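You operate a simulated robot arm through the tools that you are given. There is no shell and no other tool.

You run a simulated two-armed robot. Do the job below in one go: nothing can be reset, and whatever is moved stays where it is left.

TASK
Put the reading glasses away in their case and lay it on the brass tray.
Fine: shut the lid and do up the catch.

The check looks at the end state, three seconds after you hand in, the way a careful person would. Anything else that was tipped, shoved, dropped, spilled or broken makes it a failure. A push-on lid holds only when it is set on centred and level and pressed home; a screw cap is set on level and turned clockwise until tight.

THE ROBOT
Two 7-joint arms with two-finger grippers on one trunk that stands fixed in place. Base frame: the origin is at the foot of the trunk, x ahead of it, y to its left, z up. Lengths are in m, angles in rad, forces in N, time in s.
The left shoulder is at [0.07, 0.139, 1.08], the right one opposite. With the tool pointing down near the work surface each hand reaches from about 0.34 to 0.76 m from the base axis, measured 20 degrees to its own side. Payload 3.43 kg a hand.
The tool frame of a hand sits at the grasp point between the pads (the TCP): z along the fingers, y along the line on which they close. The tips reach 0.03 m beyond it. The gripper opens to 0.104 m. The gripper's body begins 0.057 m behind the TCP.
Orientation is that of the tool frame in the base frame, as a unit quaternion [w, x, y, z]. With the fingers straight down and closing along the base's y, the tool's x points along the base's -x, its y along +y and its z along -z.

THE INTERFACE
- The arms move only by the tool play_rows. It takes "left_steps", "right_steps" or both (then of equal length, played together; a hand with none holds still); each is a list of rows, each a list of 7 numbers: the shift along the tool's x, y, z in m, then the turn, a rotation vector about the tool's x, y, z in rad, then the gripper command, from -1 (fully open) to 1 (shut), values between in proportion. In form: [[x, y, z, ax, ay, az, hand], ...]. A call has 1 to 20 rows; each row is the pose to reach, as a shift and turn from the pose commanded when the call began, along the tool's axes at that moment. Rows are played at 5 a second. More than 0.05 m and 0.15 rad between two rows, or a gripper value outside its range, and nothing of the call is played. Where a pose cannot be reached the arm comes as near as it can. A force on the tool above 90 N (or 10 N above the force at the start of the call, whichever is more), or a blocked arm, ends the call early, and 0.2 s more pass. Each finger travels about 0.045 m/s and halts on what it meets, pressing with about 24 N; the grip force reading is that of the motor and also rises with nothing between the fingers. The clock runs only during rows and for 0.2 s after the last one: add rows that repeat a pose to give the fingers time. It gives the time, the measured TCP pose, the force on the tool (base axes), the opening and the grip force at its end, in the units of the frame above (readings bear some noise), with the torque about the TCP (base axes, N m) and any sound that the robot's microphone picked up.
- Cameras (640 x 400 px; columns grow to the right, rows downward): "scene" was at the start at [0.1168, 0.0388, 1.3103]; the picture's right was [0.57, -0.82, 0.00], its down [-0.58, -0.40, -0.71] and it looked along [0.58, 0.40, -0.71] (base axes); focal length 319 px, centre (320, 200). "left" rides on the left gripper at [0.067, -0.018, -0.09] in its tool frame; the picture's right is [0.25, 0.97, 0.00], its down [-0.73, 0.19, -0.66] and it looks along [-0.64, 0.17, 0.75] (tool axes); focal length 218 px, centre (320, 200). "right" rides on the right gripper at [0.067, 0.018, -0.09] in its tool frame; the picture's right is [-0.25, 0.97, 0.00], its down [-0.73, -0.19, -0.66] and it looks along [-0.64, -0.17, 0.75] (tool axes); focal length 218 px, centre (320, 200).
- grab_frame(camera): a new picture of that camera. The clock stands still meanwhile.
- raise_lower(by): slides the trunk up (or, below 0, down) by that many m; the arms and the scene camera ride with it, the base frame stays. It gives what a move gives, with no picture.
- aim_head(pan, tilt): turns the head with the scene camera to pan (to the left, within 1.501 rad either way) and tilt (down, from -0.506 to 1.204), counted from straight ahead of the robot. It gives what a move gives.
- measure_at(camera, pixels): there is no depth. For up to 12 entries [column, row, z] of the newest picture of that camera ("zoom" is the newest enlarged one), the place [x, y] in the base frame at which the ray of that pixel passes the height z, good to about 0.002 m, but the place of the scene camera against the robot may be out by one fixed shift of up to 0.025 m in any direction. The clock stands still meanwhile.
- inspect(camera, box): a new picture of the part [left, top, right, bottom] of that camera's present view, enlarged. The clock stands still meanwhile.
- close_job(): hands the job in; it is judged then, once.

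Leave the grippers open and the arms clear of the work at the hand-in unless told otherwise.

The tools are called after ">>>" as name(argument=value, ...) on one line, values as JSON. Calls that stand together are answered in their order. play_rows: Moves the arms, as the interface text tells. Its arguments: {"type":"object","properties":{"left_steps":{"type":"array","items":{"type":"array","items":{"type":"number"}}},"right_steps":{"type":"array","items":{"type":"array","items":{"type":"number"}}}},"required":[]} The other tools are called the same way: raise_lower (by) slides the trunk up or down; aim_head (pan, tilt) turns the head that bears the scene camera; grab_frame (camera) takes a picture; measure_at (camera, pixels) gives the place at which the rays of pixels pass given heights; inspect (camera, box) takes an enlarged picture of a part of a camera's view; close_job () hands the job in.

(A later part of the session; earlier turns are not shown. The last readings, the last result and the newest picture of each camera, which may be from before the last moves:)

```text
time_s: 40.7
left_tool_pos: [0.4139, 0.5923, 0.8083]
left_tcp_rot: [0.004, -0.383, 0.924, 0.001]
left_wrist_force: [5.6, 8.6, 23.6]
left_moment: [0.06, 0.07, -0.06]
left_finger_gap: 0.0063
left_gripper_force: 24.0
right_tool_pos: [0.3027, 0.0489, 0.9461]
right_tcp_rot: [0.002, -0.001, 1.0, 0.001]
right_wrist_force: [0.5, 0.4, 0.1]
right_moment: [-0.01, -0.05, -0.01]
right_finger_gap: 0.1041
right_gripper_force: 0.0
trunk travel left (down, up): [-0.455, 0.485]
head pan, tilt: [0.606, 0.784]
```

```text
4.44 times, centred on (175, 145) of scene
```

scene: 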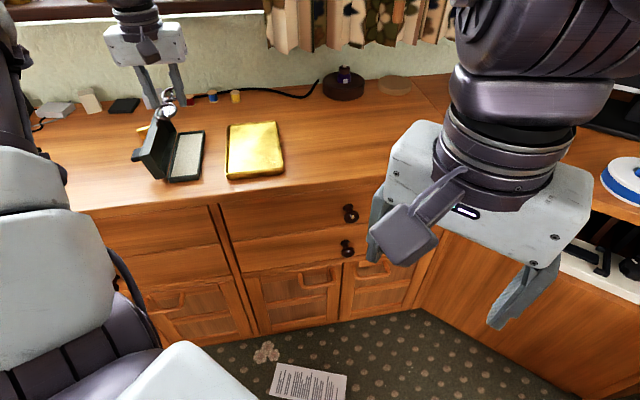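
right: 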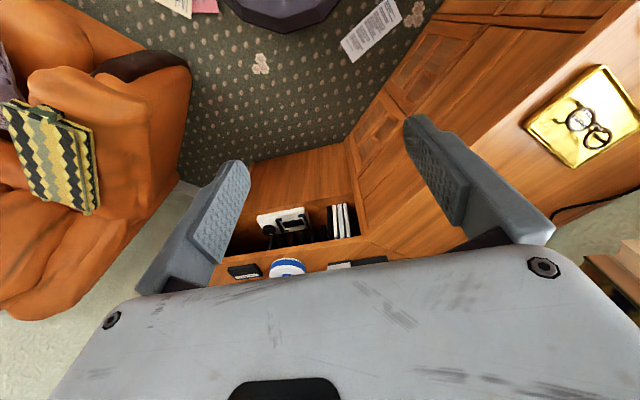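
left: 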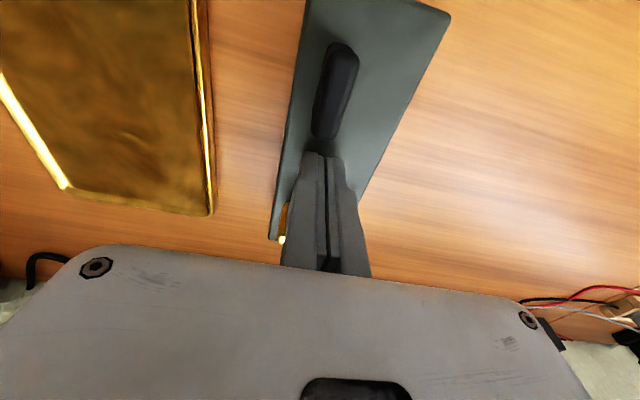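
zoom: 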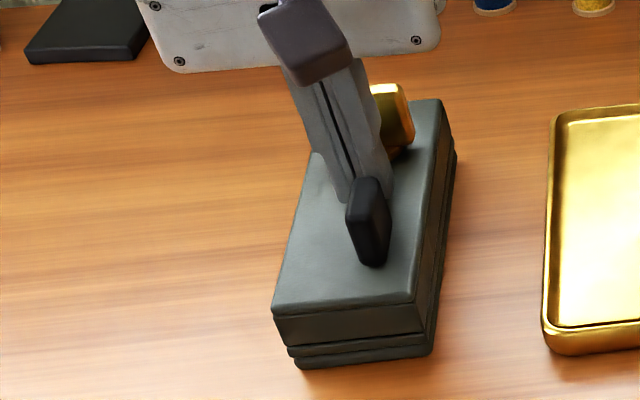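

Contact at TCP 0.808 with 23.6 N: the lid is pressed down and its edges lie parallel on the base (lid top z≈0.778). I'll lift off and back away for a good look at the knob and block on top.

>>> play_rows(left_steps=[[0, 0, -0.01, 0, 0, 0, 1], [0, 0, -0.04, 0, 0, 0, 1], [0, 0, -0.08, 0, 0, 0, 0.5], [0.03, 0, -0.11, 0, 0, 0, 0], [0.07, 0, -0.11, 0, 0, 0, -0.5], [0.11, 0, -0.11, 0, 0, 0, -1], [0.11, 0, -0.11, 0, 0, 0, -1]])

>>> grab_frame(camera="left")

>>> inspect(camera="scene", box=[130, 100, 220, 190])

```text
time_s: 42.3
left_tool_pos: [0.3358, 0.5155, 0.913]
left_tcp_rot: [0.0, -0.384, 0.923, -0.001]
left_wrist_force: [0.5, 0.2, -0.1]
left_moment: [0.02, 0.01, 0.04]
left_finger_gap: 0.1019
left_gripper_force: 0.2
right_tool_pos: [0.3037, 0.0511, 0.9442]
right_tcp_rot: [0.0, -0.001, 1.0, 0.0]
right_wrist_force: [2.1, -0.5, -0.5]
right_moment: [0.0, 0.0, 0.01]
right_finger_gap: 0.104
right_gripper_force: 0.1
trunk travel left (down, up): [-0.455, 0.485]
head pan, tilt: [0.606, 0.784]
```

```text
taken
```

left: 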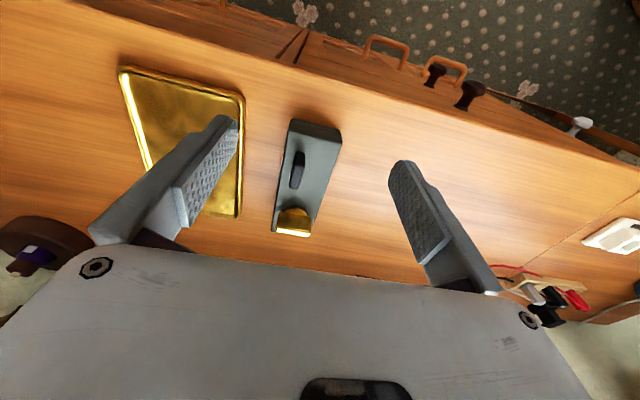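

```text
4.44 times, centred on (175, 145) of scene
```

zoom: 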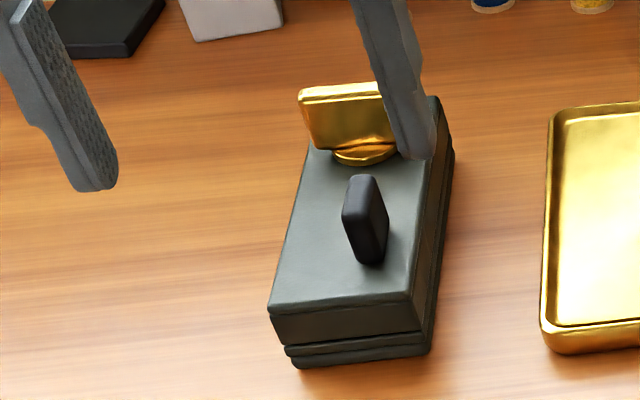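

The lid is shut. On top are a dark upright fin (a grip, aligned with the case) and a brass thumb-turn standing crosswise near the far end. I'll zoom in for any marks showing its locked direction.

>>> inspect(camera="left", box=[260, 110, 360, 250])

>>> inspect(camera="scene", box=[180, 110, 230, 160])

```text
2.86 times, centred on (310, 180) of left
```

zoom: 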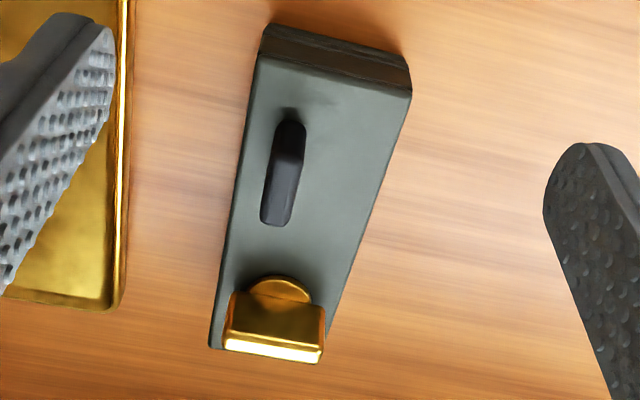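

```text
8.00 times, centred on (205, 135) of scene
```

zoom: 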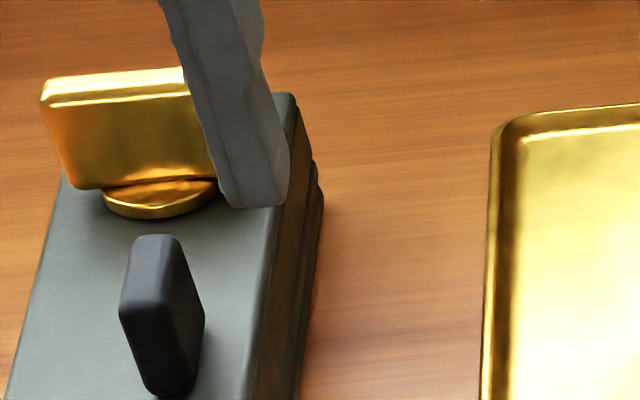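

The catch is the brass thumb-turn, standing crosswise on the lid, so my fingers must close along the case's long axis to grip it. I'll turn the hand 90° (to yaw −45°), staying high, and stop off to the hinge side where the camera looks back at the knob.

>>> play_rows(left_steps=[[-0.014, 0.01, 0, 0, 0, 0.143, -1], [-0.028, 0.02, 0, 0, 0, 0.286, -1], [-0.042, 0.031, 0, 0, 0, 0.429, -1], [-0.056, 0.041, 0, 0, 0, 0.571, -1], [-0.069, 0.051, 0, 0, 0, 0.714, -1], [-0.083, 0.061, 0, 0, 0, 0.857, -1], [-0.097, 0.071, 0, 0, 0, 1.0, -1], [-0.111, 0.082, 0, 0, 0, 1.143, -1], [-0.125, 0.092, 0, 0, 0, 1.286, -1], [-0.139, 0.102, 0, 0, 0, 1.429, -1], [-0.153, 0.112, 0, 0, 0, 1.571, -1], [-0.153, 0.112, 0, 0, 0, 1.571, -1]])

>>> grab_frame(camera="left")

>>> grab_frame(camera="scene")

```text
time_s: 44.9
left_tool_pos: [0.3644, 0.7009, 0.9156]
left_tcp_rot: [-0.001, 0.384, 0.923, 0.0]
left_wrist_force: [0.8, 0.2, 0.4]
left_moment: [0.0, 0.03, 0.01]
left_finger_gap: 0.1043
left_gripper_force: 0.1
right_tool_pos: [0.3028, 0.0503, 0.9449]
right_tcp_rot: [0.0, 0.0, 1.0, 0.001]
right_wrist_force: [-0.2, -1.0, 0.5]
right_moment: [-0.01, 0.0, 0.0]
right_finger_gap: 0.104
right_gripper_force: 0.0
trunk travel left (down, up): [-0.455, 0.485]
head pan, tilt: [0.606, 0.784]
```

```text
taken
```

left: 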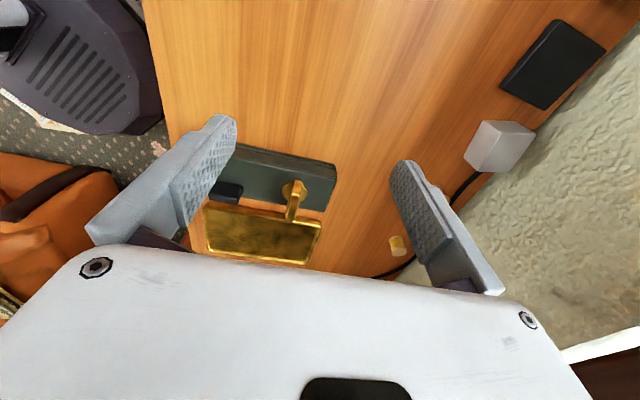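

```text
taken
```

scene: 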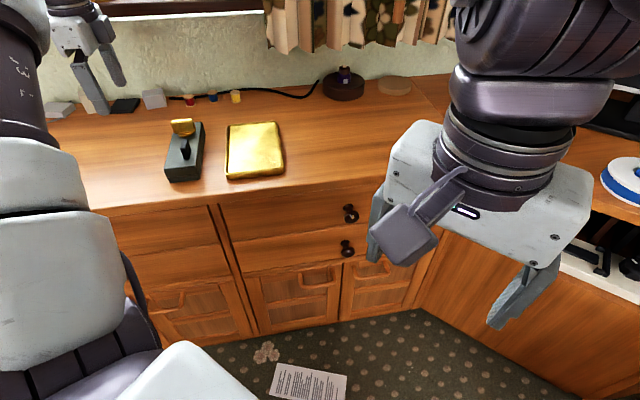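

Now both views show the knob. I'll zoom in on each.

>>> inspect(camera="left", box=[210, 135, 350, 222])

>>> inspect(camera="scene", box=[155, 110, 215, 185])

>>> measure_at(camera="left", pixels=[[294, 190, 0.782], [294, 190, 0.8], [290, 186, 0.805], [296, 222, 0.805], [336, 168, 0.778], [326, 212, 0.778], [296, 222, 0.82]])

```text
4.57 times, centred on (280, 178) of left
```

zoom: 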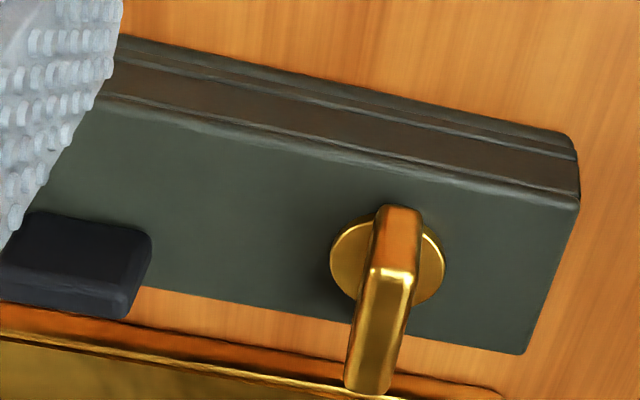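

```text
5.33 times, centred on (185, 148) of scene
```

zoom: 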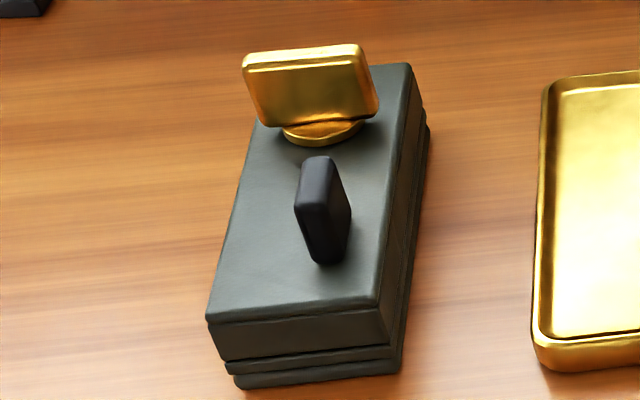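

```text
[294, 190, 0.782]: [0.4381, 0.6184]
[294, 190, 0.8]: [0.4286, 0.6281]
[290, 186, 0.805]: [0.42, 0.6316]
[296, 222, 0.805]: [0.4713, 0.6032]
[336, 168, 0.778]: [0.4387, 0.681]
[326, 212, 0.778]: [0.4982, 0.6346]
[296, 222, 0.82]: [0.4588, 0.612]
```

I'll measure the knob's hinge-side end face (bottom and top) and its far top end to get its height and position.

>>> measure_at(camera="left", pixels=[[297.1, 179.75, 0.784], [296, 193.75, 0.8], [296, 193.75, 0.81], [296, 193.75, 0.82], [290.8, 219.6, 0.8], [290.8, 219.6, 0.81], [290.8, 219.6, 0.82], [291.4, 193.75, 0.81], [300.1, 193.75, 0.81], [294.9, 191.6, 0.782]])

```text
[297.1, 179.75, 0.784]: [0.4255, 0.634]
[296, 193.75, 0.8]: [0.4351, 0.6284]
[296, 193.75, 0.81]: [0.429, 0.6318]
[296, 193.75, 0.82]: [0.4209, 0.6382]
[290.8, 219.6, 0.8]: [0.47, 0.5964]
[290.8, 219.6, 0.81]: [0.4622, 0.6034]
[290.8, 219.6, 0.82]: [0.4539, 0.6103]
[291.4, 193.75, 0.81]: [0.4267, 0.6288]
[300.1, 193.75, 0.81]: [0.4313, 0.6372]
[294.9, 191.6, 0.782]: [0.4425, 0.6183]
```

The knob is centred at about (0.442, 0.619), runs s 0.102–0.145, is about 9.5 mm thick, and its top is at z≈0.814. I'll move above it with a 50 mm gap and hover at TCP z 0.87.

>>> play_rows(left_steps=[[-0.04, -0.001, 0, 0, 0, 0, -0.3], [-0.08, -0.002, 0, 0, 0, 0, 0.04], [-0.1128, -0.0029, 0.01, 0, 0, 0, 0.04], [-0.1128, -0.0029, 0.03, 0, 0, 0, 0.04], [-0.1128, -0.0029, 0.0456, 0, 0, 0, 0.04], [-0.1128, -0.0029, 0.0456, 0, 0, 0, 0.04]])

>>> grab_frame(camera="left")

>>> inspect(camera="scene", box=[130, 80, 230, 190])

```text
time_s: 46.3
left_tool_pos: [0.4419, 0.6207, 0.8686]
left_tcp_rot: [-0.001, 0.382, 0.924, 0.0]
left_wrist_force: [-0.2, -0.3, -0.2]
left_moment: [-0.01, -0.03, -0.02]
left_finger_gap: 0.05
left_gripper_force: 0.1
right_tool_pos: [0.3032, 0.0505, 0.9444]
right_tcp_rot: [0.001, -0.001, 1.0, 0.0]
right_wrist_force: [-0.5, 0.5, -0.2]
right_moment: [-0.02, 0.01, 0.02]
right_finger_gap: 0.1041
right_gripper_force: 0.0
trunk travel left (down, up): [-0.455, 0.485]
head pan, tilt: [0.606, 0.784]
```

```text
taken
```

left: 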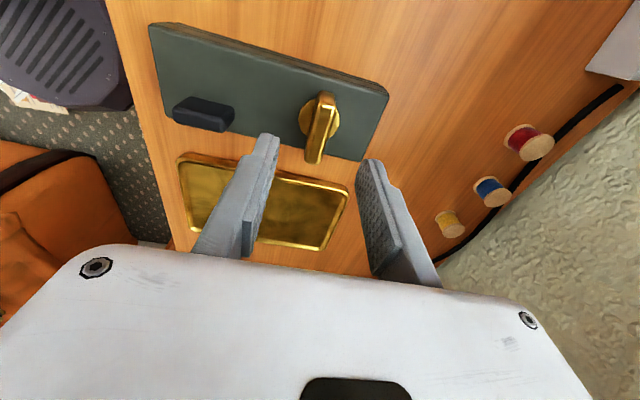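

```text
3.64 times, centred on (180, 135) of scene
```

zoom: 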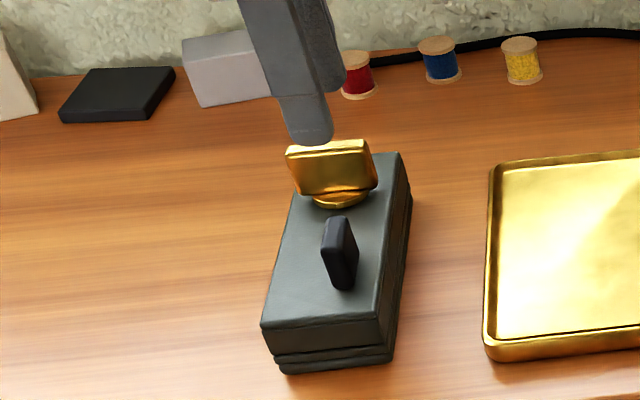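

The knob sits midway between the fingers in the left picture (320,128). I'll descend to TCP z 0.818 (tips 0.788, above the lid).

>>> play_rows(left_steps=[[0, 0, 0.015, 0, 0, 0, 0.04], [0, 0, 0.03, 0, 0, 0, 0.04], [0, 0, 0.042, 0, 0, 0, 0.04], [0, 0, 0.051, 0, 0, 0, 0.04], [0, 0, 0.051, 0, 0, 0, 0.04]])

>>> grab_frame(camera="left")

>>> inspect(camera="scene", box=[130, 80, 230, 190])

```text
time_s: 47.5
left_tool_pos: [0.4435, 0.6187, 0.8174]
left_tcp_rot: [0.0, 0.383, 0.924, 0.0]
left_wrist_force: [0.2, 0.2, -0.2]
left_moment: [-0.03, 0.01, 0.01]
left_finger_gap: 0.0499
left_gripper_force: 0.0
right_tool_pos: [0.3026, 0.0503, 0.9444]
right_tcp_rot: [0.0, -0.001, 1.0, 0.0]
right_wrist_force: [0.0, -0.5, 0.2]
right_moment: [-0.01, -0.02, -0.03]
right_finger_gap: 0.1043
right_gripper_force: 0.1
trunk travel left (down, up): [-0.455, 0.485]
head pan, tilt: [0.606, 0.784]
```

```text
taken
```

left: 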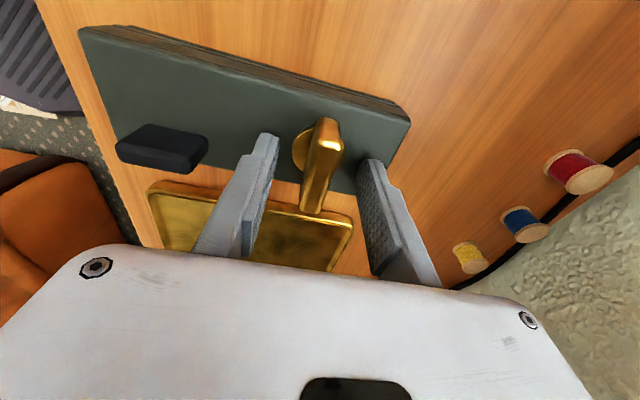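

```text
3.64 times, centred on (180, 135) of scene
```

zoom: 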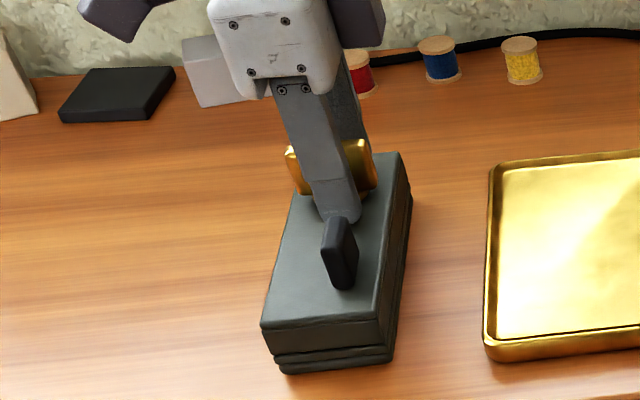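

The fingers straddle the knob with no contact. I'll close on it.

>>> play_rows(left_steps=[[0, 0, 0, 0, 0, 0, 0.3], [0, 0, 0, 0, 0, 0, 0.6], [0, 0, 0, 0, 0, 0, 0.8], [0, 0, 0, 0, 0, 0, 1], [0, 0, 0, 0, 0, 0, 1]])

>>> grab_frame(camera="left")

>>> inspect(camera="scene", box=[130, 80, 230, 190])

```text
time_s: 48.7
left_tool_pos: [0.4429, 0.6201, 0.8181]
left_tcp_rot: [-0.001, 0.382, 0.924, -0.001]
left_wrist_force: [-0.9, -1.0, -0.9]
left_moment: [-0.05, -0.04, -0.01]
left_finger_gap: 0.0124
left_gripper_force: 23.9
right_tool_pos: [0.3043, 0.0522, 0.9435]
right_tcp_rot: [0.0, 0.0, 1.0, 0.0]
right_wrist_force: [0.1, -0.3, -0.2]
right_moment: [-0.01, 0.01, -0.01]
right_finger_gap: 0.104
right_gripper_force: 0.0
trunk travel left (down, up): [-0.455, 0.485]
head pan, tilt: [0.606, 0.784]
```

```text
taken
```

left: 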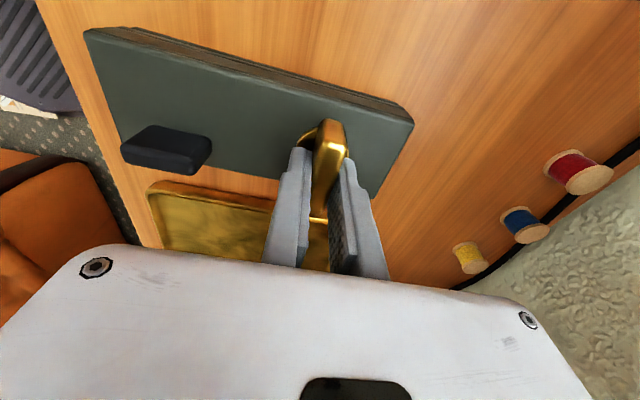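

```text
3.64 times, centred on (180, 135) of scene
```

zoom: 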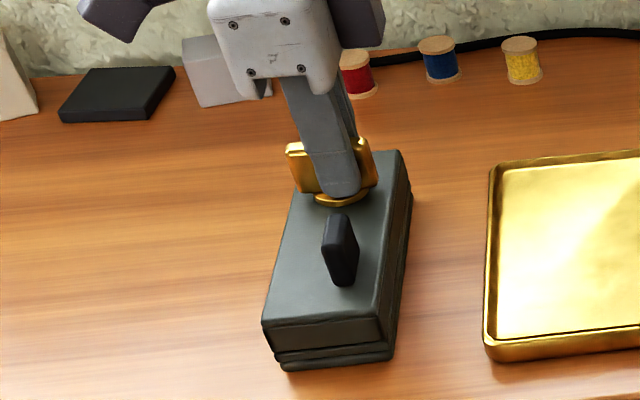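

The knob is gripped (12.4 mm gap, 23.9 N). I'll try a small clockwise turn (about 0.3 rad) and watch torque, sound and whether the case itself turns.

>>> play_rows(left_steps=[[0, 0, 0, 0, 0, 0.06, 1], [0, 0, 0, 0, 0, 0.12, 1], [0, 0, 0, 0, 0, 0.18, 1], [0, 0, 0, 0, 0, 0.24, 1], [0, 0, 0, 0, 0, 0.3, 1]])

>>> grab_frame(camera="left")

>>> inspect(camera="scene", box=[130, 80, 230, 190])

```text
time_s: 49.9
left_tool_pos: [0.4433, 0.6201, 0.8185]
left_tcp_rot: [0.0, 0.517, 0.856, 0.001]
left_wrist_force: [-0.1, -0.7, -0.1]
left_moment: [-0.06, -0.08, 0.01]
left_finger_gap: 0.0125
left_gripper_force: 23.7
right_tool_pos: [0.3039, 0.0498, 0.944]
right_tcp_rot: [0.0, -0.001, 1.0, 0.0]
right_wrist_force: [0.0, 0.0, 0.6]
right_moment: [-0.01, 0.01, -0.03]
right_finger_gap: 0.1041
right_gripper_force: 0.1
trunk travel left (down, up): [-0.455, 0.485]
head pan, tilt: [0.606, 0.784]
```

```text
taken
```

left: 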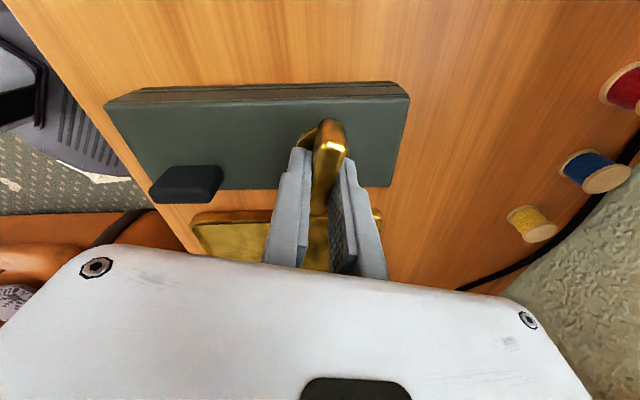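

```text
3.64 times, centred on (180, 135) of scene
```

zoom: 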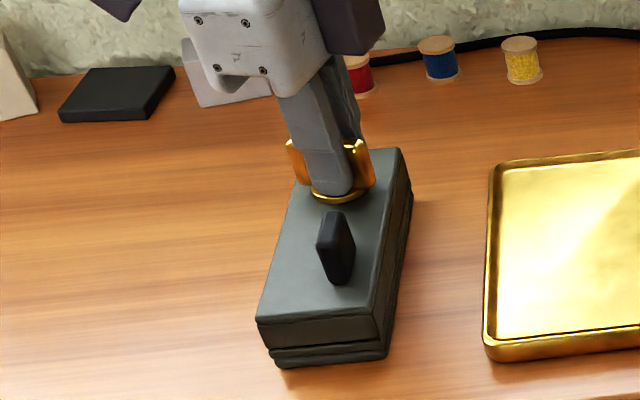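

The knob turned clockwise with the hand, with almost no torque, while the case stayed nearly still. I'll keep turning clockwise about 0.6 rad more, with light downward pressure to steady the case.

>>> play_rows(left_steps=[[0, 0, 0.001, 0, 0, 0.08, 1], [0, 0, 0.001, 0, 0, 0.16, 1], [0, 0, 0.001, 0, 0, 0.24, 1], [0, 0, 0.001, 0, 0, 0.32, 1], [0, 0, 0.001, 0, 0, 0.4, 1], [0, 0, 0.001, 0, 0, 0.48, 1], [0, 0, 0.001, 0, 0, 0.56, 1], [0, 0, 0.001, 0, 0, 0.64, 1]])

>>> grab_frame(camera="left")

>>> inspect(camera="scene", box=[130, 80, 230, 190])

```text
time_s: 51.7
left_tool_pos: [0.4421, 0.6205, 0.8176]
left_tcp_rot: [0.001, 0.76, 0.651, 0.0]
left_wrist_force: [-3.0, 0.6, 1.0]
left_moment: [0.13, 0.01, 0.01]
left_finger_gap: 0.0124
left_gripper_force: 24.0
right_tool_pos: [0.3036, 0.0508, 0.9441]
right_tcp_rot: [0.001, -0.001, 1.0, 0.0]
right_wrist_force: [0.4, 0.1, -0.1]
right_moment: [0.01, 0.01, 0.0]
right_finger_gap: 0.1039
right_gripper_force: 0.1
trunk travel left (down, up): [-0.455, 0.485]
head pan, tilt: [0.606, 0.784]
```

```text
taken
```

left: 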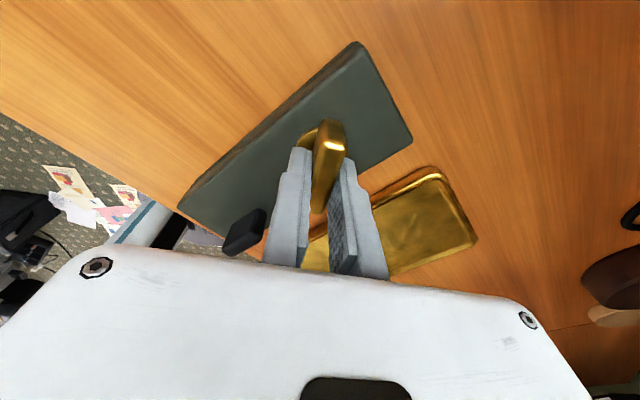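

```text
3.64 times, centred on (180, 135) of scene
```

zoom: 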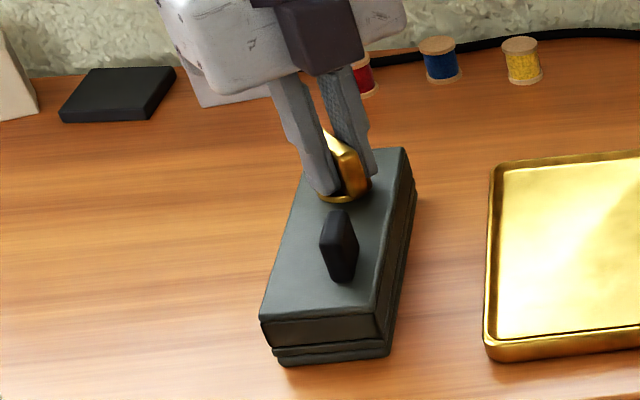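

It has turned about 54° freely. I'll continue to about 90° total, in smaller steps near the end.

>>> play_rows(left_steps=[[0, 0, 0, 0, 0, 0.08, 1], [0, 0, 0, 0, 0, 0.16, 1], [0, 0, 0, 0, 0, 0.24, 1], [0, 0, 0, 0, 0, 0.32, 1], [0, 0, 0, 0, 0, 0.4, 1], [0, 0, 0, 0, 0, 0.46, 1], [0, 0, 0, 0, 0, 0.52, 1], [0, 0, 0, 0, 0, 0.58, 1], [0, 0, 0, 0, 0, 0.63, 1]])

>>> grab_frame(camera="left")

>>> inspect(camera="scene", box=[130, 80, 230, 190])

```text
time_s: 53.7
left_tool_pos: [0.443, 0.6211, 0.8169]
left_tcp_rot: [0.0, 0.924, 0.383, 0.001]
left_wrist_force: [0.4, 0.7, 1.2]
left_moment: [-0.17, 0.25, 0.01]
left_finger_gap: 0.0124
left_gripper_force: 23.6
right_tool_pos: [0.3044, 0.0506, 0.9445]
right_tcp_rot: [-0.001, -0.001, 1.0, 0.001]
right_wrist_force: [-0.1, 0.5, -0.2]
right_moment: [0.01, -0.01, 0.02]
right_finger_gap: 0.104
right_gripper_force: 0.1
trunk travel left (down, up): [-0.455, 0.485]
head pan, tilt: [0.606, 0.784]
```

```text
taken
```

left: 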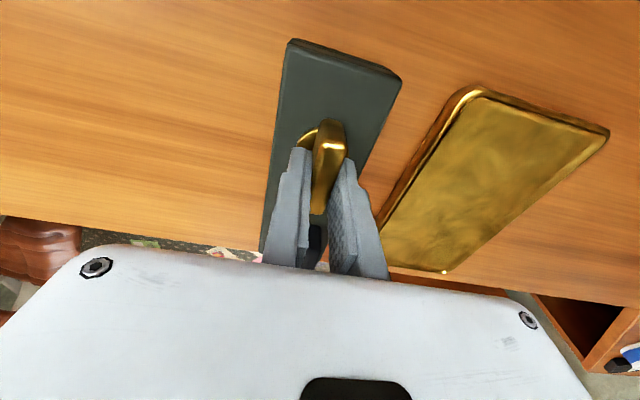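

```text
3.64 times, centred on (180, 135) of scene
```

zoom: 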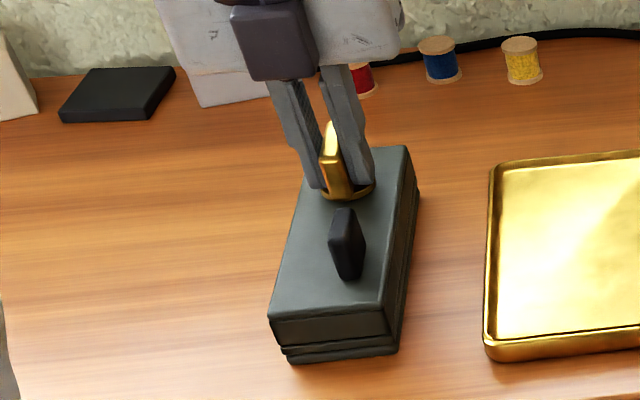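

The knob now lies along the case, 90° from where it began. I'll turn a little further in small steps to feel for an end stop.

>>> play_rows(left_steps=[[0, 0, 0, 0, 0, 0.03, 1], [0, 0, 0, 0, 0, 0.06, 1], [0, 0, 0, 0, 0, 0.09, 1], [0, 0, 0, 0, 0, 0.09, 1]])

>>> grab_frame(camera="left")

>>> inspect(camera="scene", box=[130, 80, 230, 190])

```text
time_s: 54.7
left_tool_pos: [0.4429, 0.6208, 0.8175]
left_tcp_rot: [-0.001, 0.94, 0.341, -0.001]
left_wrist_force: [-0.6, 0.3, 1.0]
left_moment: [0.08, 0.0, 0.22]
left_finger_gap: 0.0124
left_gripper_force: 23.7
right_tool_pos: [0.3039, 0.0506, 0.944]
right_tcp_rot: [0.0, 0.0, 1.0, 0.001]
right_wrist_force: [-0.9, -0.9, 0.4]
right_moment: [0.0, 0.0, -0.02]
right_finger_gap: 0.1039
right_gripper_force: 0.1
trunk travel left (down, up): [-0.455, 0.485]
head pan, tilt: [0.606, 0.784]
```

```text
taken
```

left: 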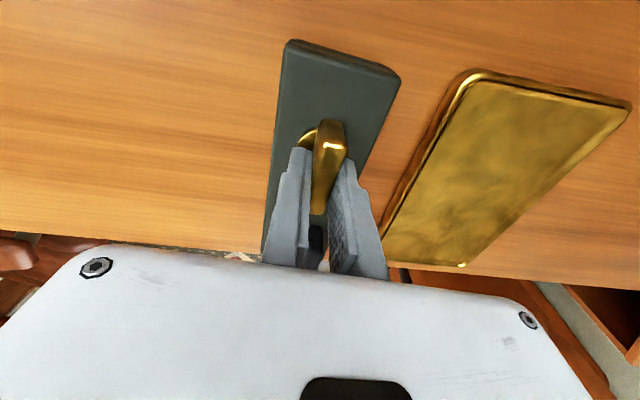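

```text
3.64 times, centred on (180, 135) of scene
```

zoom: 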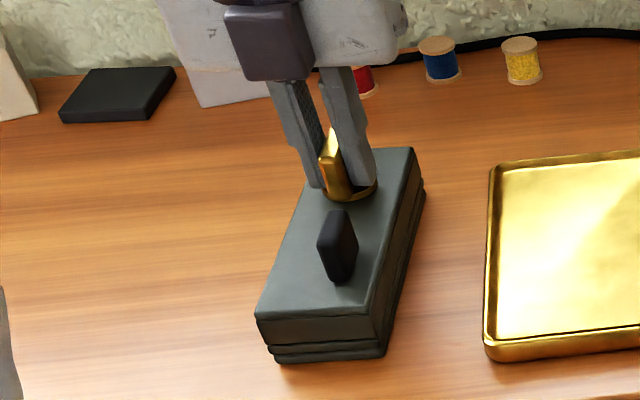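

Torque rose to 0.22 N·m and the case began to turn with the hand, so the knob has met its end stop at a quarter turn clockwise and the catch is done up. I'll open the fingers and lift clear to check.

>>> play_rows(left_steps=[[0, 0, 0, 0, 0, 0.07, 1], [0, 0, 0, 0, 0, 0.07, 0.5], [0, 0, 0, 0, 0, 0.07, 0.2], [0, 0, 0, 0, 0, 0.07, 0.2], [0, 0, -0.02, 0, 0, 0.07, 0.2], [0, 0, -0.05, 0, 0, 0.07, 0.2], [0, 0, -0.09, 0, 0, 0.07, 0], [0, 0, -0.09, 0, 0, 0.07, -0.5]])

>>> grab_frame(camera="left")

>>> inspect(camera="scene", box=[130, 80, 230, 190])

```text
time_s: 56.5
left_tool_pos: [0.4437, 0.6222, 0.9091]
left_tcp_rot: [0.0, 0.951, 0.308, -0.001]
left_wrist_force: [0.6, 0.4, -0.4]
left_moment: [-0.02, 0.02, -0.03]
left_finger_gap: 0.0777
left_gripper_force: 0.0
right_tool_pos: [0.3041, 0.0505, 0.9444]
right_tcp_rot: [-0.001, -0.001, 1.0, 0.0]
right_wrist_force: [0.7, 0.7, 0.6]
right_moment: [0.0, -0.01, -0.02]
right_finger_gap: 0.1043
right_gripper_force: 0.0
trunk travel left (down, up): [-0.455, 0.485]
head pan, tilt: [0.606, 0.784]
```

```text
taken
```

left: 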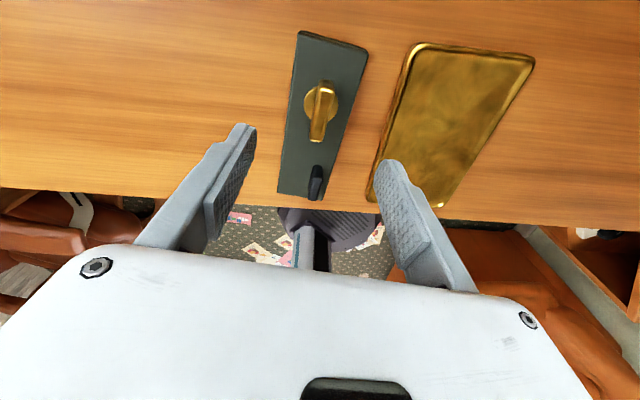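

```text
3.64 times, centred on (180, 135) of scene
```

zoom: 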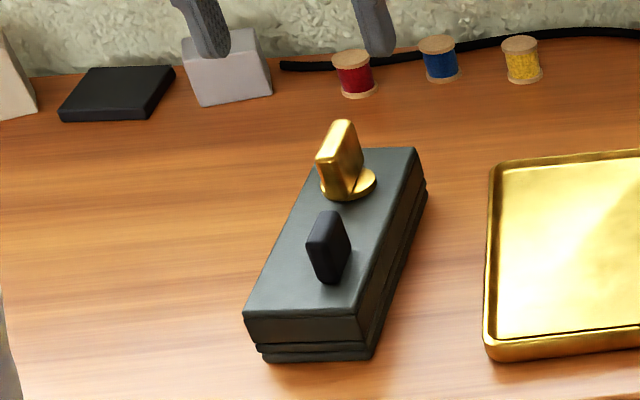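

The knob stays lengthwise after release. Now I'll measure the closed case and the tray precisely from this pose, since the tray is only slightly longer than the case.

>>> inspect(camera="left", box=[260, 20, 400, 107])

>>> inspect(camera="left", box=[260, 125, 400, 212])

>>> inspect(camera="left", box=[360, 30, 540, 215])

```text
4.57 times, centred on (330, 64) of left
```

zoom: 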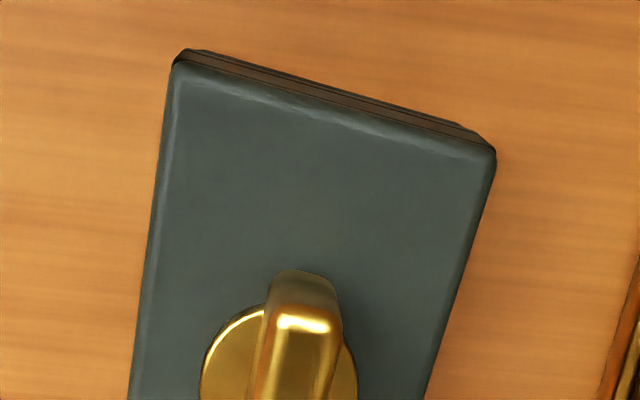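

```text
4.57 times, centred on (330, 168) of left
```

zoom: 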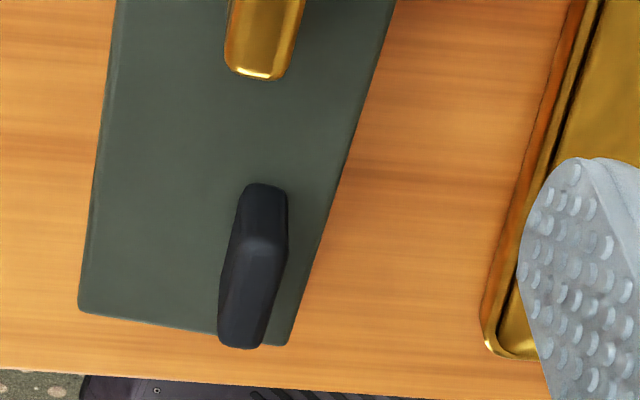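

```text
2.16 times, centred on (450, 122) of left
```

zoom: 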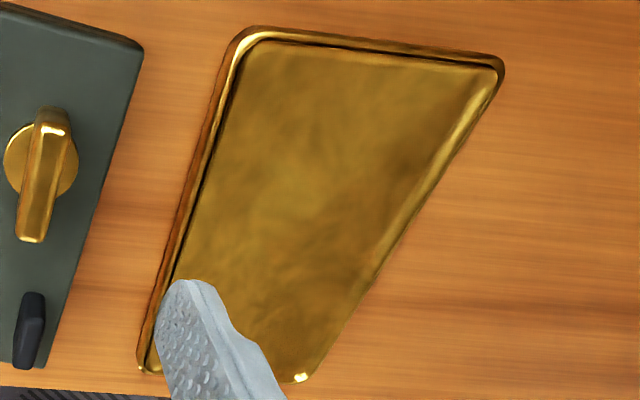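

>>> measure_at(camera="left", pixels=[[298.3, 33.8, 0.778], [368.3, 54.2, 0.778], [277, 192.1, 0.778], [323, 199.7, 0.778], [413, 43.3, 0.766], [534.7, 59.5, 0.766], [445.4, 205.3, 0.766], [365.7, 200.7, 0.766], [419, 51, 0.764], [526, 66, 0.764], [440, 200, 0.764]])

```text
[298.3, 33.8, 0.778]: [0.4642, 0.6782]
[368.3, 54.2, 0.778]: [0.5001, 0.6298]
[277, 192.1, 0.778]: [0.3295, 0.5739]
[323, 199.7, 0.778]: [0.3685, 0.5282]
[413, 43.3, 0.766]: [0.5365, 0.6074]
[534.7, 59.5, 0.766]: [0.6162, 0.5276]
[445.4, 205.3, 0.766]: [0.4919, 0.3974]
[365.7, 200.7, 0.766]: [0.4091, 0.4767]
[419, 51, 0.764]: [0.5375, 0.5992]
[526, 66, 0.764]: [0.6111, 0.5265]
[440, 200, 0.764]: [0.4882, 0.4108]
```

Measured results: the case lid is about 0.167×0.060 m, centre (0.4156, 0.6025), axis 37.7°. The tray is about 0.181×0.114 m outside and 0.169×0.103 m inside, centre (0.5134, 0.5023), axis 46°. I'll shift over the case centre, align the fingers across it, open to 84 mm and lower to hover at TCP z 0.85.

>>> play_rows(left_steps=[[-0.017, 0, 0, 0, 0, -0.015, -0.615], [-0.0342, -0.0005, 0, 0, 0, -0.031, -0.615], [-0.0342, -0.0005, 0.03, 0, 0, -0.031, -0.615], [-0.0342, -0.0005, 0.058, 0, 0, -0.031, -0.615], [-0.0342, -0.0005, 0.058, 0, 0, -0.031, -0.615]])

>>> grab_frame(camera="left")

>>> inspect(camera="scene", box=[130, 80, 230, 190])

```text
time_s: 57.7
left_tool_pos: [0.4145, 0.6008, 0.8503]
left_tcp_rot: [0.0, 0.946, 0.324, 0.0]
left_wrist_force: [0.0, 0.9, -0.1]
left_moment: [-0.04, 0.0, -0.01]
left_finger_gap: 0.084
left_gripper_force: 0.0
right_tool_pos: [0.3037, 0.0503, 0.9435]
right_tcp_rot: [-0.001, -0.001, 1.0, 0.001]
right_wrist_force: [0.3, -0.7, -0.2]
right_moment: [-0.02, 0.0, 0.01]
right_finger_gap: 0.1038
right_gripper_force: 0.0
trunk travel left (down, up): [-0.455, 0.485]
head pan, tilt: [0.606, 0.784]
```

```text
taken
```

left: 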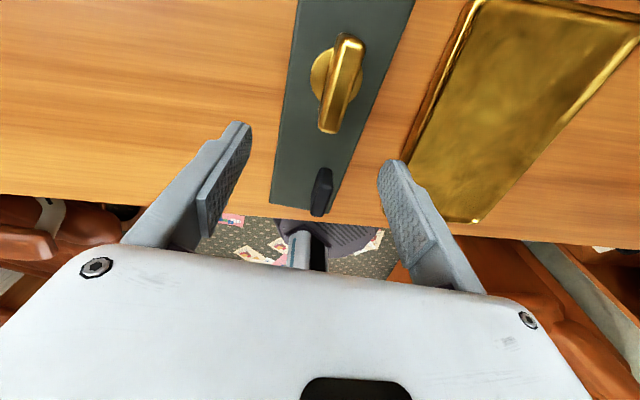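

```text
3.64 times, centred on (180, 135) of scene
```

zoom: 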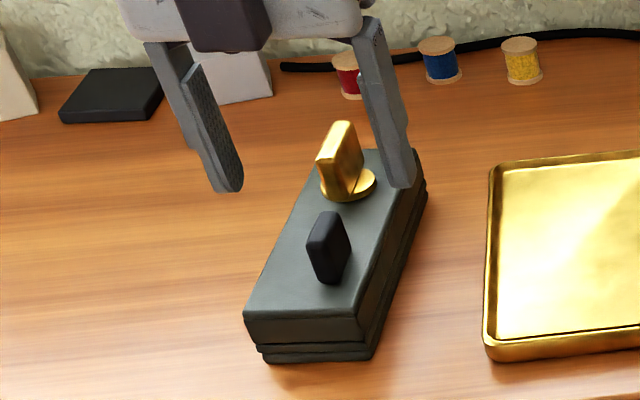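

The fingers straddle the case evenly. I'll descend to TCP z 0.778 (tips at about 0.748).

>>> play_rows(left_steps=[[0, 0, 0.018, 0, 0, 0, -0.615], [0, 0, 0.036, 0, 0, 0, -0.615], [0, 0, 0.052, 0, 0, 0, -0.615], [0, 0, 0.064, 0, 0, 0, -0.615], [0, 0, 0.072, 0, 0, 0, -0.615], [0, 0, 0.072, 0, 0, 0, -0.615]])

>>> grab_frame(camera="left")

>>> inspect(camera="scene", box=[130, 80, 230, 190])

```text
time_s: 59.1
left_tool_pos: [0.4138, 0.6007, 0.7851]
left_tcp_rot: [-0.004, 0.946, 0.324, 0.007]
left_wrist_force: [1.0, 14.2, 48.5]
left_moment: [-0.47, -0.18, 0.11]
left_finger_gap: 0.0816
left_gripper_force: 0.0
right_tool_pos: [0.3002, 0.0473, 0.9457]
right_tcp_rot: [0.002, -0.001, 1.0, 0.002]
right_wrist_force: [0.4, -0.2, 0.5]
right_moment: [0.04, -0.03, 0.04]
right_finger_gap: 0.1038
right_gripper_force: 0.1
trunk travel left (down, up): [-0.455, 0.485]
head pan, tilt: [0.606, 0.784]
```

```text
taken
```

left: 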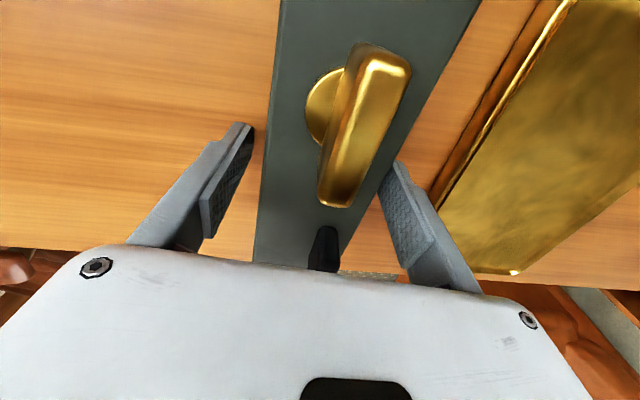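

```text
3.64 times, centred on (180, 135) of scene
```

zoom: 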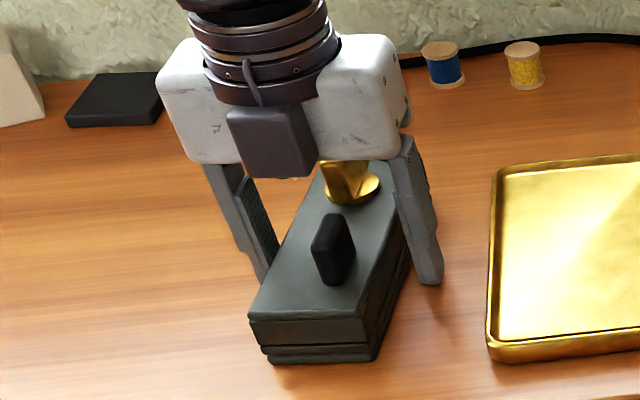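

Contact stopped the descent at TCP 0.785 (48 N), earlier than expected. I'll back up 6 mm to take the load off, then look closely at what touched.

>>> play_rows(left_steps=[[0, 0, -0.008, 0, 0, 0, -0.615], [0, 0, -0.014, 0, 0, 0, -0.615], [0, 0, -0.014, 0, 0, 0, -0.615]])

>>> inspect(camera="left", box=[190, 20, 470, 270])

>>> inspect(camera="scene", box=[165, 100, 225, 185])

```text
time_s: 59.9
left_tool_pos: [0.4133, 0.5999, 0.7912]
left_tcp_rot: [0.0, 0.946, 0.323, -0.002]
left_wrist_force: [-0.4, 0.2, -0.3]
left_moment: [-0.04, 0.03, -0.02]
left_finger_gap: 0.0837
left_gripper_force: 0.0
right_tool_pos: [0.3031, 0.0505, 0.9425]
right_tcp_rot: [0.001, 0.0, 1.0, 0.0]
right_wrist_force: [-0.1, -0.1, 0.5]
right_moment: [-0.01, -0.01, 0.0]
right_finger_gap: 0.1041
right_gripper_force: 0.1
trunk travel left (down, up): [-0.455, 0.485]
head pan, tilt: [0.606, 0.784]
```

```text
1.60 times, centred on (330, 145) of left
```

zoom: 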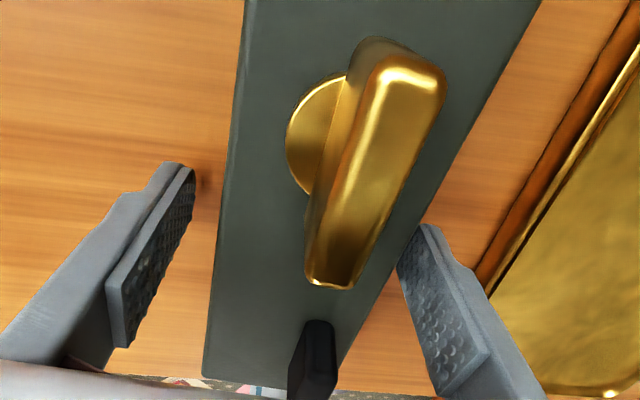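

```text
4.71 times, centred on (195, 142) of scene
```

zoom: 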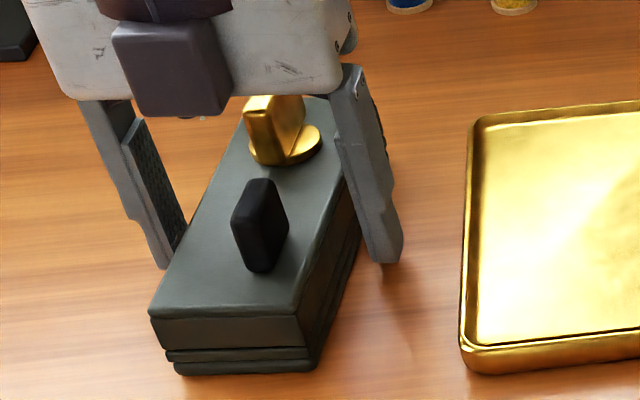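

The hand is unloaded now. From the pictures the knob (top about 0.815) is far below the gripper body, so it looks like the fingertips met something. I'll check the fingertip height against the desk using the scene camera, calibrated on the tray corners.

>>> inspect(camera="scene", box=[185, 125, 235, 175])

>>> measure_at(camera="scene", pixels=[[226.8, 125, 0.766], [208.8, 155.2, 0.74], [208.8, 155.2, 0.76], [208.8, 155.2, 0.775], [227, 217, 0.766]])

```text
8.00 times, centred on (210, 150) of scene
```

zoom: 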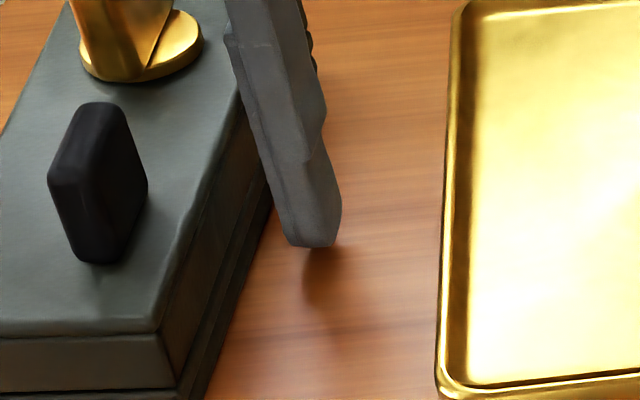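

```text
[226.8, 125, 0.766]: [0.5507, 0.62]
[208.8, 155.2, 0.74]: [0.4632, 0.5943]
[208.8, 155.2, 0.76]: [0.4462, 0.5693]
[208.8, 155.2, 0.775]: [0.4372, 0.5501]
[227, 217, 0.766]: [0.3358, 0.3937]
```

The tips look about 20 mm above the desk. I'll probe again gently: lower 4 mm and read force and moment at light load to see where the contact is.

>>> play_rows(left_steps=[[0, 0, 0.002, 0, 0, 0, -0.615], [0, 0, 0.004, 0, 0, 0, -0.615], [0, 0, 0.005, 0, 0, 0, -0.615], [0, 0, 0.005, 0, 0, 0, -0.615]])

```text
time_s: 60.9
left_tool_pos: [0.4139, 0.6013, 0.7861]
left_tcp_rot: [0.0, 0.946, 0.323, 0.0]
left_wrist_force: [1.1, -0.9, 0.3]
left_moment: [-0.03, 0.01, -0.01]
left_finger_gap: 0.0839
left_gripper_force: 0.0
right_tool_pos: [0.3028, 0.0522, 0.9436]
right_tcp_rot: [-0.001, -0.001, 1.0, 0.0]
right_wrist_force: [0.8, -0.3, -0.3]
right_moment: [0.01, 0.03, 0.04]
right_finger_gap: 0.104
right_gripper_force: 0.2
trunk travel left (down, up): [-0.455, 0.485]
head pan, tilt: [0.606, 0.784]
```

No contact at 0.786. Another 1.5 mm.

>>> play_rows(left_steps=[[0, 0, 0.001, 0, 0, 0, -0.615], [0, 0, 0.0015, 0, 0, 0, -0.615], [0, 0, 0.0015, 0, 0, 0, -0.615]])

```text
time_s: 61.7
left_tool_pos: [0.4142, 0.6017, 0.7852]
left_tcp_rot: [0.0, 0.946, 0.323, 0.002]
left_wrist_force: [-0.6, 3.5, 8.1]
left_moment: [0.1, 0.08, -0.16]
left_finger_gap: 0.0834
left_gripper_force: 0.0
right_tool_pos: [0.3028, 0.0499, 0.9448]
right_tcp_rot: [0.001, -0.001, 1.0, 0.001]
right_wrist_force: [-0.5, -0.1, 0.3]
right_moment: [0.01, 0.01, 0.03]
right_finger_gap: 0.1039
right_gripper_force: 0.0
trunk travel left (down, up): [-0.455, 0.485]
head pan, tilt: [0.606, 0.784]
```

Light contact (8 N) at TCP 0.785, shared by both fingertips, as if something sits beside the case at z≈0.755. I'll rise a bit, open fully to 104 mm and probe again, to see whether the obstacle is close to the case.

>>> play_rows(left_steps=[[0, 0, -0.006, 0, 0, 0, -0.615], [0, 0, -0.006, 0, 0, 0, -1], [0, 0, -0.006, 0, 0, 0, -1], [0, 0, -0.003, 0, 0, 0, -1], [0, 0, 0.0, 0, 0, 0, -1], [0, 0, 0.002, 0, 0, 0, -1], [0, 0, 0.002, 0, 0, 0, -1]])

>>> grab_frame(camera="left")

```text
time_s: 63.3
left_tool_pos: [0.4161, 0.6001, 0.7885]
left_tcp_rot: [-0.003, 0.946, 0.324, 0.006]
left_wrist_force: [2.4, 13.4, 50.0]
left_moment: [-0.54, -0.31, 0.02]
left_finger_gap: 0.1023
left_gripper_force: 0.0
right_tool_pos: [0.3006, 0.0487, 0.9462]
right_tcp_rot: [0.001, -0.001, 1.0, 0.003]
right_wrist_force: [0.0, -0.4, -0.4]
right_moment: [-0.01, -0.01, 0.0]
right_finger_gap: 0.1041
right_gripper_force: 0.1
trunk travel left (down, up): [-0.455, 0.485]
head pan, tilt: [0.606, 0.784]
```

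```text
taken
```

left: 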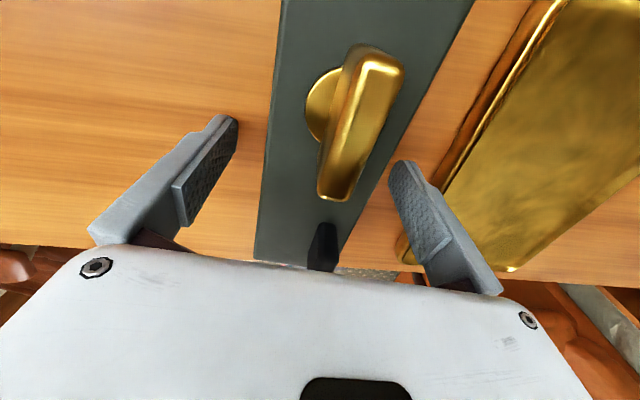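

With the wider opening, contact came 3.5 mm higher. So the fingertips simply reach further down when the hand is open (about 0.046 m beyond the TCP at an 84 mm gap), and it was the desk I touched. That puts the tray floor at about z 0.753, not 0.764. I'll rise to TCP 0.790, narrow to 84 mm, then close on the case.

>>> play_rows(left_steps=[[0, 0, -0.008, 0, 0, 0, -1], [0, 0, -0.01, 0, 0, 0, -0.615], [0, 0, -0.01, 0, 0, 0, -0.615], [0, 0, -0.008, 0, 0, 0, -0.615], [0, 0, -0.008, 0, 0, 0, -0.615]])

>>> grab_frame(camera="left")

>>> grab_frame(camera="scene")

```text
time_s: 64.5
left_tool_pos: [0.4141, 0.6013, 0.7897]
left_tcp_rot: [0.0, 0.947, 0.322, 0.0]
left_wrist_force: [0.1, 0.7, -0.3]
left_moment: [0.0, -0.02, 0.0]
left_finger_gap: 0.0839
left_gripper_force: 0.0
right_tool_pos: [0.303, 0.0502, 0.9434]
right_tcp_rot: [0.0, 0.0, 1.0, 0.0]
right_wrist_force: [-1.1, -0.4, 0.7]
right_moment: [0.02, 0.0, 0.01]
right_finger_gap: 0.104
right_gripper_force: 0.0
trunk travel left (down, up): [-0.455, 0.485]
head pan, tilt: [0.606, 0.784]
```

```text
taken
```

left: 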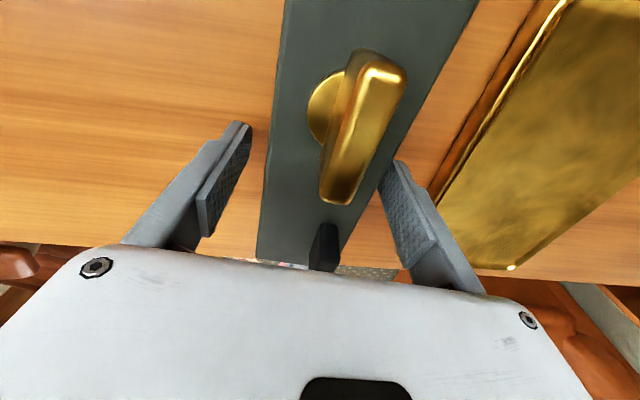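

```text
taken
```

scene: 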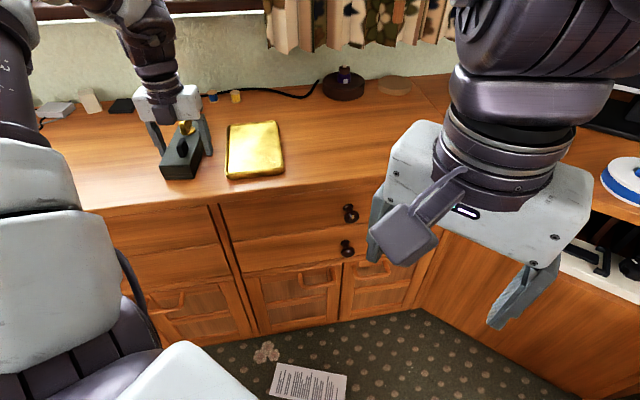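

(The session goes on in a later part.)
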